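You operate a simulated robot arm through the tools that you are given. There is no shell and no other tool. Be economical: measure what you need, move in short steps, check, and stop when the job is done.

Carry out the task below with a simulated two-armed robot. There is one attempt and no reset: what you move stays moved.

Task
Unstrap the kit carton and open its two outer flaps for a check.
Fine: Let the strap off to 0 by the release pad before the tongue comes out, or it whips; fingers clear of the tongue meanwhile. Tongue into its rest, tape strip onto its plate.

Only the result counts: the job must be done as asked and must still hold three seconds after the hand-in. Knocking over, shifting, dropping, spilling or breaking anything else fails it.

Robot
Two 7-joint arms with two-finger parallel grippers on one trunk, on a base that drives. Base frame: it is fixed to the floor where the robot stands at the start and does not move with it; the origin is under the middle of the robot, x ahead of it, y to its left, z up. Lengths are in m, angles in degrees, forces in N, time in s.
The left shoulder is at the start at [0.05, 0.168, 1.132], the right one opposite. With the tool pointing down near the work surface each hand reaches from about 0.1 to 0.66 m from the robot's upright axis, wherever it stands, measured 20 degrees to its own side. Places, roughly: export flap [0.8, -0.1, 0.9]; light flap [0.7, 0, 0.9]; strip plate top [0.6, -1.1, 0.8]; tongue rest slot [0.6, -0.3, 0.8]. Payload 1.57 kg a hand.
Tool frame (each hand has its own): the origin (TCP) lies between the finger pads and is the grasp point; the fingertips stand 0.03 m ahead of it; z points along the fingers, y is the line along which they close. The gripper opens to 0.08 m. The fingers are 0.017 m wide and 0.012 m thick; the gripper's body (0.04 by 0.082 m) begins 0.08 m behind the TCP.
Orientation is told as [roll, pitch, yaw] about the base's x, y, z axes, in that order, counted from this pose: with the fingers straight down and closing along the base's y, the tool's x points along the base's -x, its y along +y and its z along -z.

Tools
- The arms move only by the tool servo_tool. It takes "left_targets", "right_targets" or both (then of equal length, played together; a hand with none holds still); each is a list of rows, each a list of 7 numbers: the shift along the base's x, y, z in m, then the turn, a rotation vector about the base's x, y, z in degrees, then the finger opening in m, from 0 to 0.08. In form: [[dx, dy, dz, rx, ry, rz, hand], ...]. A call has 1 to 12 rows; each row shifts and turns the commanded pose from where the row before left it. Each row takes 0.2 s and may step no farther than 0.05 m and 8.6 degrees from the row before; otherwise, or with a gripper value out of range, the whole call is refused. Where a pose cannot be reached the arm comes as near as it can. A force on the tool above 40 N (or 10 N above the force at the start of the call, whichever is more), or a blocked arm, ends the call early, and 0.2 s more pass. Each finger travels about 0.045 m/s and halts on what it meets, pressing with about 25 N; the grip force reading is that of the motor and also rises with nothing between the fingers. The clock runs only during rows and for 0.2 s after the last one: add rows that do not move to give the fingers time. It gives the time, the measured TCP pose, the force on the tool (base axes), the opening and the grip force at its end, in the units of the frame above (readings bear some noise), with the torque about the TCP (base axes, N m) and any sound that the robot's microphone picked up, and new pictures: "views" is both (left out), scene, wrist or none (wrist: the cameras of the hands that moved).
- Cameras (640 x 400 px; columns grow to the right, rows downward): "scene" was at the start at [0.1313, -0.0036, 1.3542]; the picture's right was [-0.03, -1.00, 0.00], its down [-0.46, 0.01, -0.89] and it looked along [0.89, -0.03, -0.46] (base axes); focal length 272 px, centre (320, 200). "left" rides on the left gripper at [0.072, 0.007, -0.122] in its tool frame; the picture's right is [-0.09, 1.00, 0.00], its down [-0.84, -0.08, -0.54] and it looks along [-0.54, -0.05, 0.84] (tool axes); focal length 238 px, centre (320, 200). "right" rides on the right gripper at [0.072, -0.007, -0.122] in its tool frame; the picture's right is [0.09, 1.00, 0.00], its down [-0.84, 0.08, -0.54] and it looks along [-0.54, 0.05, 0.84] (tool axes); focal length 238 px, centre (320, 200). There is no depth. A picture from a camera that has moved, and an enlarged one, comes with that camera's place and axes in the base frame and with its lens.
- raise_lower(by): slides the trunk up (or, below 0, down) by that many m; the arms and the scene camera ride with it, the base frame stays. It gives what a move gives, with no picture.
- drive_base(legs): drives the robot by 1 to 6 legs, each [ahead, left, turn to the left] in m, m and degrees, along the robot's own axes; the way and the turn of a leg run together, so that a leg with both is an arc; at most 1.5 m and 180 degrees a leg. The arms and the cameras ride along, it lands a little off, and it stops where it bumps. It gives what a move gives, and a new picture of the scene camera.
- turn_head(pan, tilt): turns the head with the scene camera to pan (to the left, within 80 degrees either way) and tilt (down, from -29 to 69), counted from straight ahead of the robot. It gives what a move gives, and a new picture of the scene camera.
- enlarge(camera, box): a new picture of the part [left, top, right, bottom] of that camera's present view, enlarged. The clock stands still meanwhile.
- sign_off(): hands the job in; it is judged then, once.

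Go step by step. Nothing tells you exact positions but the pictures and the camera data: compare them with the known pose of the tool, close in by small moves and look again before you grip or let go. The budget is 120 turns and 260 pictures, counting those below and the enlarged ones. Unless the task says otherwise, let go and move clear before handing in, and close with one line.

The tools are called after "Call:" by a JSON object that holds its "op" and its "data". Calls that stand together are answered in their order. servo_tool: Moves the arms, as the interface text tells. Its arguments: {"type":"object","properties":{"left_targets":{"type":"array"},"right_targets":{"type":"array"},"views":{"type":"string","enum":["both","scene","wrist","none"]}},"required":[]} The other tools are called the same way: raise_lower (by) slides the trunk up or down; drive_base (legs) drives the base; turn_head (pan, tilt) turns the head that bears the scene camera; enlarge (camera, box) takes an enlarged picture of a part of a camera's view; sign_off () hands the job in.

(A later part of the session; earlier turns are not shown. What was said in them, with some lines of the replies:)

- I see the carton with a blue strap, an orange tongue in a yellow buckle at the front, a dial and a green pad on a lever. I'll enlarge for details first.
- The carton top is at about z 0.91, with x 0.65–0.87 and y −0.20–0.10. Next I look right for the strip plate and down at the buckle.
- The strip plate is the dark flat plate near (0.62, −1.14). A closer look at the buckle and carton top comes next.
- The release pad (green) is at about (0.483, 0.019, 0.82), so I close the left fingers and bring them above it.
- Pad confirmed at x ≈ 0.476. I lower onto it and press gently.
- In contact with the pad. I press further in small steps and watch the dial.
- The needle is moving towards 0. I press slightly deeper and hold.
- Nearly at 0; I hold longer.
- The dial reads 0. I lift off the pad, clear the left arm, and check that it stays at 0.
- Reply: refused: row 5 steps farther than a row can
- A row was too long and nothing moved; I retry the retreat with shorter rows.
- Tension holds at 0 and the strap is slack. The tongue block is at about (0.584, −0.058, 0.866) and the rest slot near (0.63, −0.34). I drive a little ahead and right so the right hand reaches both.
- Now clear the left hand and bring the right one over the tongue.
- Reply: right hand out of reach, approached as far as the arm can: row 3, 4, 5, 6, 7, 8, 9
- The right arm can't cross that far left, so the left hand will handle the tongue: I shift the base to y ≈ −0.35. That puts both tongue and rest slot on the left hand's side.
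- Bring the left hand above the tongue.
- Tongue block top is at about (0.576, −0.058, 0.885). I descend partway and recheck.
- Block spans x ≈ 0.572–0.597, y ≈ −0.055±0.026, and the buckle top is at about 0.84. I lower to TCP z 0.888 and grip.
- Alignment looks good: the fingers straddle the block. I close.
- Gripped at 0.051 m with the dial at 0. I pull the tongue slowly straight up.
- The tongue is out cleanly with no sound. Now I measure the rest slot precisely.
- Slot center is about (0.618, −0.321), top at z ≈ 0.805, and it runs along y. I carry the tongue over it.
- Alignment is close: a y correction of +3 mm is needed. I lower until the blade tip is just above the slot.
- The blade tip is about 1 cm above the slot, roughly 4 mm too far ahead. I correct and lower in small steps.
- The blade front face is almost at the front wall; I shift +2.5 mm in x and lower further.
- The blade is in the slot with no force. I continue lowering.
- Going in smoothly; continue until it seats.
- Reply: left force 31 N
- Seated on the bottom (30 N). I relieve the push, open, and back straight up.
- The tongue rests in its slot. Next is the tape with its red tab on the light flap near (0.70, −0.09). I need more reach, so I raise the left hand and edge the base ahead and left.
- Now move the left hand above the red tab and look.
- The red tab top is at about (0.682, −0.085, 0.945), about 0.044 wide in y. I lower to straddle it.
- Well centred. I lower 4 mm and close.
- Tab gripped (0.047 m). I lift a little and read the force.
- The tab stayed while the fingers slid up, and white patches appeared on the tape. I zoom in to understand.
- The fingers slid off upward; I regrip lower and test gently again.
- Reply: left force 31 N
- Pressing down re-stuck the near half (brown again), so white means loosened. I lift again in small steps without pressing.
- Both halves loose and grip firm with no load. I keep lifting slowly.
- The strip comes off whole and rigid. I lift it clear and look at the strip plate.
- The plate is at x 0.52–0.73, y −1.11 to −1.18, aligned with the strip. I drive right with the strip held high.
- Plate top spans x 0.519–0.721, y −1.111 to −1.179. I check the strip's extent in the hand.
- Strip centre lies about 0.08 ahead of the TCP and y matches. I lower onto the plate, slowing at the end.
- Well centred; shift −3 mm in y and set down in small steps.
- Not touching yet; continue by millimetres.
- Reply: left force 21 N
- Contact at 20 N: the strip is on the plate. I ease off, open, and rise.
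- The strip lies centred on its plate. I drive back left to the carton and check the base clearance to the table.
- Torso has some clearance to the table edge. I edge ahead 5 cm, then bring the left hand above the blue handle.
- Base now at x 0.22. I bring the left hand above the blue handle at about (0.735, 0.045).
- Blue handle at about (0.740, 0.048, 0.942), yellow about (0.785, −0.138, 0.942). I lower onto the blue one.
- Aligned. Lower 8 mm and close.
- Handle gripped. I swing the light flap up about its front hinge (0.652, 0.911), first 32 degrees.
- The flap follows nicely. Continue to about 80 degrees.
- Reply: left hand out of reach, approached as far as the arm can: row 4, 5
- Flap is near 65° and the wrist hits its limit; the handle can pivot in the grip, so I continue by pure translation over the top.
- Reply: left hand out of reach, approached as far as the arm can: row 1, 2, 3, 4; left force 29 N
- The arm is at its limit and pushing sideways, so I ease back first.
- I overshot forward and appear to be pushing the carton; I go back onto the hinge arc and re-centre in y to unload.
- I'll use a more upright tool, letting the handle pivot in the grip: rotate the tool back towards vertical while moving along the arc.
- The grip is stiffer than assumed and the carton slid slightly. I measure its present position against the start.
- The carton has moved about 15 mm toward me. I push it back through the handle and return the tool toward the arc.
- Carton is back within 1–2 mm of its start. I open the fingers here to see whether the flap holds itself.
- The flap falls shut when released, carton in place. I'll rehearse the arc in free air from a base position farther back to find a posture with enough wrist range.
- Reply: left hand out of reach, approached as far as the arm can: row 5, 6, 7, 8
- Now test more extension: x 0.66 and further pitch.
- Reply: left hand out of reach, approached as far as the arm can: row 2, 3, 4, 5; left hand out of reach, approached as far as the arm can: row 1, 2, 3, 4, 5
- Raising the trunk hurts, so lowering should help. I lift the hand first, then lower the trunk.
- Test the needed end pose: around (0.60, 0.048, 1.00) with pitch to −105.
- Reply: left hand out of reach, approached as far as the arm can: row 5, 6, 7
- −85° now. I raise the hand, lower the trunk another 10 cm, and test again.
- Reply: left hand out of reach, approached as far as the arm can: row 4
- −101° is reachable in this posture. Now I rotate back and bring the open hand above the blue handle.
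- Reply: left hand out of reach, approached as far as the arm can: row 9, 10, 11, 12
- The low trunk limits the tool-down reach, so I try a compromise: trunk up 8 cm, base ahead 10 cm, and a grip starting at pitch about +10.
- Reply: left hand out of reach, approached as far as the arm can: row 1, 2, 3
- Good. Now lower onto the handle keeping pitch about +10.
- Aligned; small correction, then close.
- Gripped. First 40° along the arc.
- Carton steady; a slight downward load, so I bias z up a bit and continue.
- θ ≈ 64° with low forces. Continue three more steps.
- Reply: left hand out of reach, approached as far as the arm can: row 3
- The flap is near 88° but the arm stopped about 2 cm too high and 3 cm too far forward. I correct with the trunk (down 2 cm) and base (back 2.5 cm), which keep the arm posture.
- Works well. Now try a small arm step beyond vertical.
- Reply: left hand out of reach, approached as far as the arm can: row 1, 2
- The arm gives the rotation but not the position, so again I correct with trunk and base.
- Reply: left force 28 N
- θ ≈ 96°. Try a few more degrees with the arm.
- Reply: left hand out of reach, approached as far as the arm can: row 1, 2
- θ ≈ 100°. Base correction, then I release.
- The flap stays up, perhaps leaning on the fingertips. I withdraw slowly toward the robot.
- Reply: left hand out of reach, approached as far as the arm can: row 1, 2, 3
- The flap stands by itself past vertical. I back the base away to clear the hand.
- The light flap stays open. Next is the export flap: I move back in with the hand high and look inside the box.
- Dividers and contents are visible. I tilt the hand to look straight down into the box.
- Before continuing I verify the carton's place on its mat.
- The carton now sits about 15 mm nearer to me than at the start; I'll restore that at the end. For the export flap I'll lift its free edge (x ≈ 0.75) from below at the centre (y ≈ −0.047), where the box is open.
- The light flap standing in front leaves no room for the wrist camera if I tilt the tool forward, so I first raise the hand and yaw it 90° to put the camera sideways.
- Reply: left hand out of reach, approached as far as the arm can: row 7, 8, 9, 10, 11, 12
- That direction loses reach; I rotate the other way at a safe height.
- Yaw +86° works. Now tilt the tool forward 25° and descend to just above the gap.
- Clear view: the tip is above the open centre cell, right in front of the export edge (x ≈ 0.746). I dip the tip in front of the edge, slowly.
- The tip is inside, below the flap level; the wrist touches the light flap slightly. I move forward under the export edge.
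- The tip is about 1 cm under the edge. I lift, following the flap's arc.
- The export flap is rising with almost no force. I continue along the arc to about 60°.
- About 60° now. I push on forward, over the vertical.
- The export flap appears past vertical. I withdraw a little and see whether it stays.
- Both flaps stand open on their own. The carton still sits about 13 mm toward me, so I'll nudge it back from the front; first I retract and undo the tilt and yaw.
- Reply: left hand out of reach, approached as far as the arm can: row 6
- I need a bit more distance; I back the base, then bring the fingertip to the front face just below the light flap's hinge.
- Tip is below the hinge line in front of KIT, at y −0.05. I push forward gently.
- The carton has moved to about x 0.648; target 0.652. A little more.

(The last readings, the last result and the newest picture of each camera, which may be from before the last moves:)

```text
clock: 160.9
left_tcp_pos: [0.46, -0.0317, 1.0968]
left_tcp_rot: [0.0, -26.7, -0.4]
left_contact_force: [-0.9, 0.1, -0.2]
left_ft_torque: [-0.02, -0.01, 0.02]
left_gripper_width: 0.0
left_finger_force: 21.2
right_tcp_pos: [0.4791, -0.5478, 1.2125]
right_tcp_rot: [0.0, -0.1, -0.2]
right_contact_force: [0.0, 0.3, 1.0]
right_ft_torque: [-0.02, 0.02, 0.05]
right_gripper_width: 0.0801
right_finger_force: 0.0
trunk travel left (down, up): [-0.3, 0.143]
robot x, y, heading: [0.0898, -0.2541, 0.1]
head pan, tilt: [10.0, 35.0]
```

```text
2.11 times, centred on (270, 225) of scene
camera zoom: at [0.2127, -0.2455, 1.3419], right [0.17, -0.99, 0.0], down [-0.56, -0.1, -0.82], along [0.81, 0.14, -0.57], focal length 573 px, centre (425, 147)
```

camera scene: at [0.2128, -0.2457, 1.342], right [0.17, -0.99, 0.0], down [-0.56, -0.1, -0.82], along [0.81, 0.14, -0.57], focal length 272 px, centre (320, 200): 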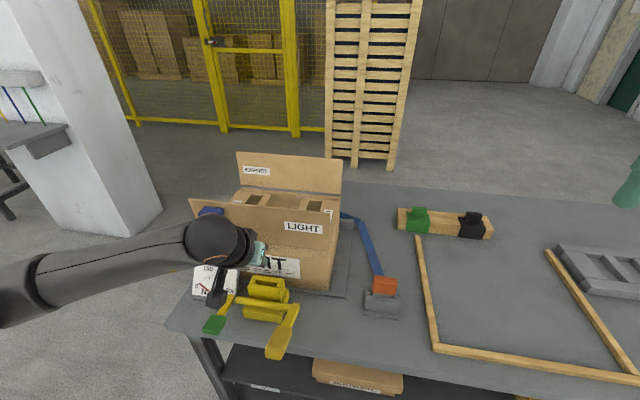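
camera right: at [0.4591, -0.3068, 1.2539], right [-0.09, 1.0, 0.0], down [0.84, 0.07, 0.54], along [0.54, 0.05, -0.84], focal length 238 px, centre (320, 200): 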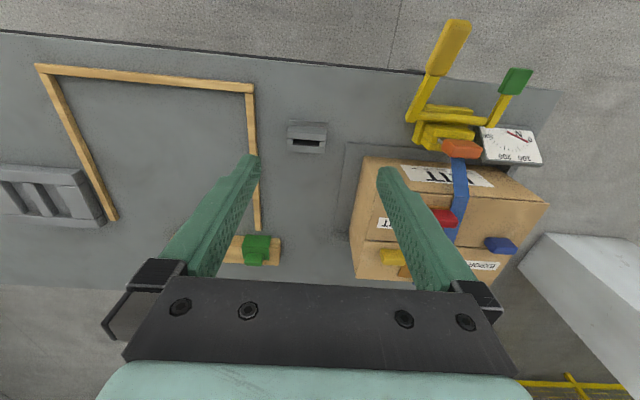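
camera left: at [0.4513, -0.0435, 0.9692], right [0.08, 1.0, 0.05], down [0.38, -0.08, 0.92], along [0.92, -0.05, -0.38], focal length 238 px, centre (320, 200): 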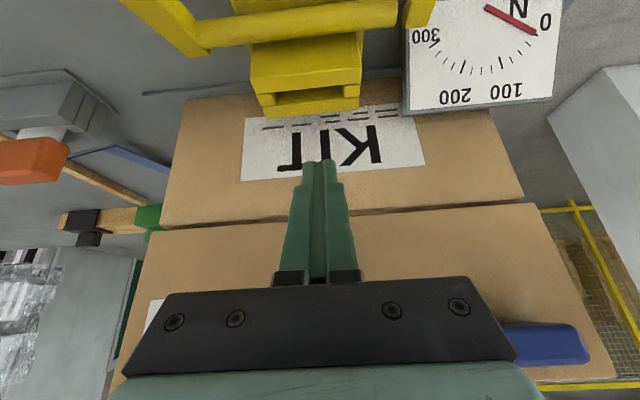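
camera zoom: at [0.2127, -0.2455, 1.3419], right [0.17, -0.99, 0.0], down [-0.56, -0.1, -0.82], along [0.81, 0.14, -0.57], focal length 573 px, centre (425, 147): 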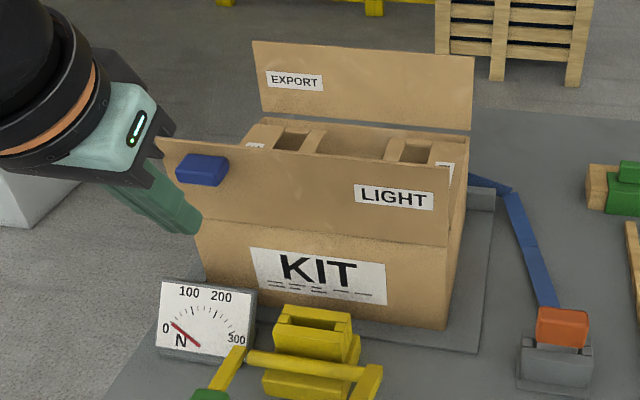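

The carton is back at x ≈ 0.652, both flaps stand open, dial 0, tongue in its rest. I back away and take a last look.

Call:
{"op": "drive_base", "data": {"legs": [[-0.15, -0.25, 0]]}}

Call:
{"op": "turn_head", "data": {"pan": -10, "tilt": 32}}

Call:
{"op": "enlarge", "data": {"camera": "scene", "box": [140, 140, 400, 310]}}

```text
clock: 162.9
left_tcp_pos: [0.3106, -0.2822, 1.0977]
left_tcp_rot: [0.0, -26.7, -0.4]
left_contact_force: [0.3, 0.3, -0.7]
left_ft_torque: [-0.01, -0.01, 0.02]
left_gripper_width: 0.0001
left_finger_force: 21.3
right_tcp_pos: [0.3272, -0.7981, 1.2123]
right_tcp_rot: [0.1, 0.0, -0.2]
right_contact_force: [0.0, -0.7, -0.8]
right_ft_torque: [0.01, 0.02, -0.02]
right_gripper_width: 0.08
right_finger_force: 0.2
trunk travel left (down, up): [-0.3, 0.143]
robot x, y, heading: [-0.0607, -0.5066, -0.0]
head pan, tilt: [10.0, 35.0]
camera scene: at [0.0619, -0.4944, 1.342], right [0.17, -0.99, 0.0], down [-0.56, -0.1, -0.82], along [0.81, 0.14, -0.57], focal length 272 px, centre (320, 200)
```

scene: 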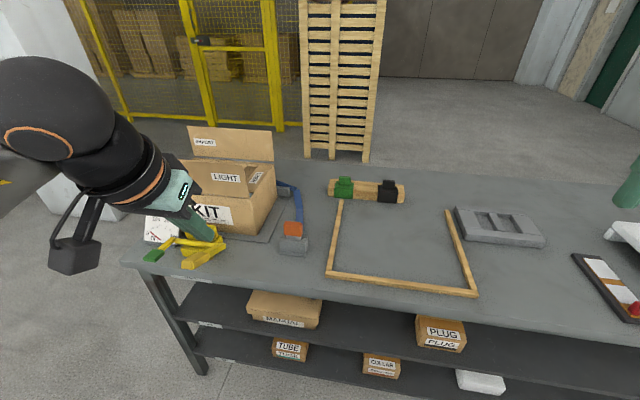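

```text
clock: 163.7
left_tcp_pos: [0.3114, -0.2811, 1.0973]
left_tcp_rot: [0.1, -26.8, -0.5]
left_contact_force: [0.4, -0.3, 1.0]
left_ft_torque: [0.01, -0.01, -0.03]
left_gripper_width: 0.0002
left_finger_force: 21.3
right_tcp_pos: [0.3279, -0.7968, 1.2124]
right_tcp_rot: [0.0, -0.1, -0.3]
right_contact_force: [0.3, 0.1, 0.4]
right_ft_torque: [-0.03, -0.01, -0.01]
right_gripper_width: 0.0798
right_finger_force: 0.1
trunk travel left (down, up): [-0.3, 0.143]
robot x, y, heading: [-0.06, -0.5091, -0.1]
head pan, tilt: [-10.0, 32.0]
camera scene: at [0.0637, -0.5247, 1.3466], right [-0.18, -0.98, 0.0], down [-0.52, 0.09, -0.85], along [0.83, -0.15, -0.53], focal length 272 px, centre (320, 200)
```

scene: 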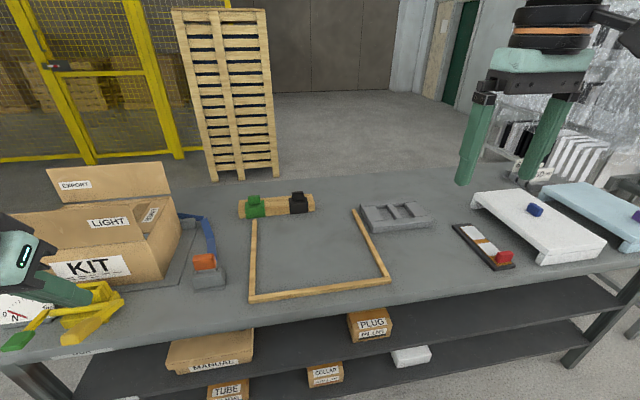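

```text
2.35 times, centred on (270, 225) of scene
camera zoom: at [0.0637, -0.5247, 1.3466], right [-0.18, -0.98, 0.0], down [-0.52, 0.09, -0.85], along [0.83, -0.15, -0.53], focal length 640 px, centre (438, 141)
```

zoom: 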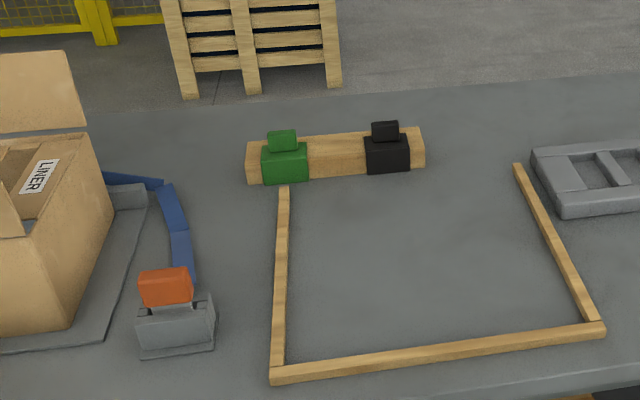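

Everything is in place: both outer flaps stand open, the tongue is in its rest, the strip is on its plate and the hands are clear. I hand in.

Call:
{"op": "sign_off", "data": {}}

```text
The job is handed in.
```

The kit carton is unstrapped and both outer flaps stand open by themselves. I let the strap off to 0 with the release pad before the tongue came out; the tongue is in its rest slot and the tape strip is on its plate. While I was opening the light flap the carton slid about 15 mm toward the robot, and I nudged it back to its starting position, as near as I could measure it.
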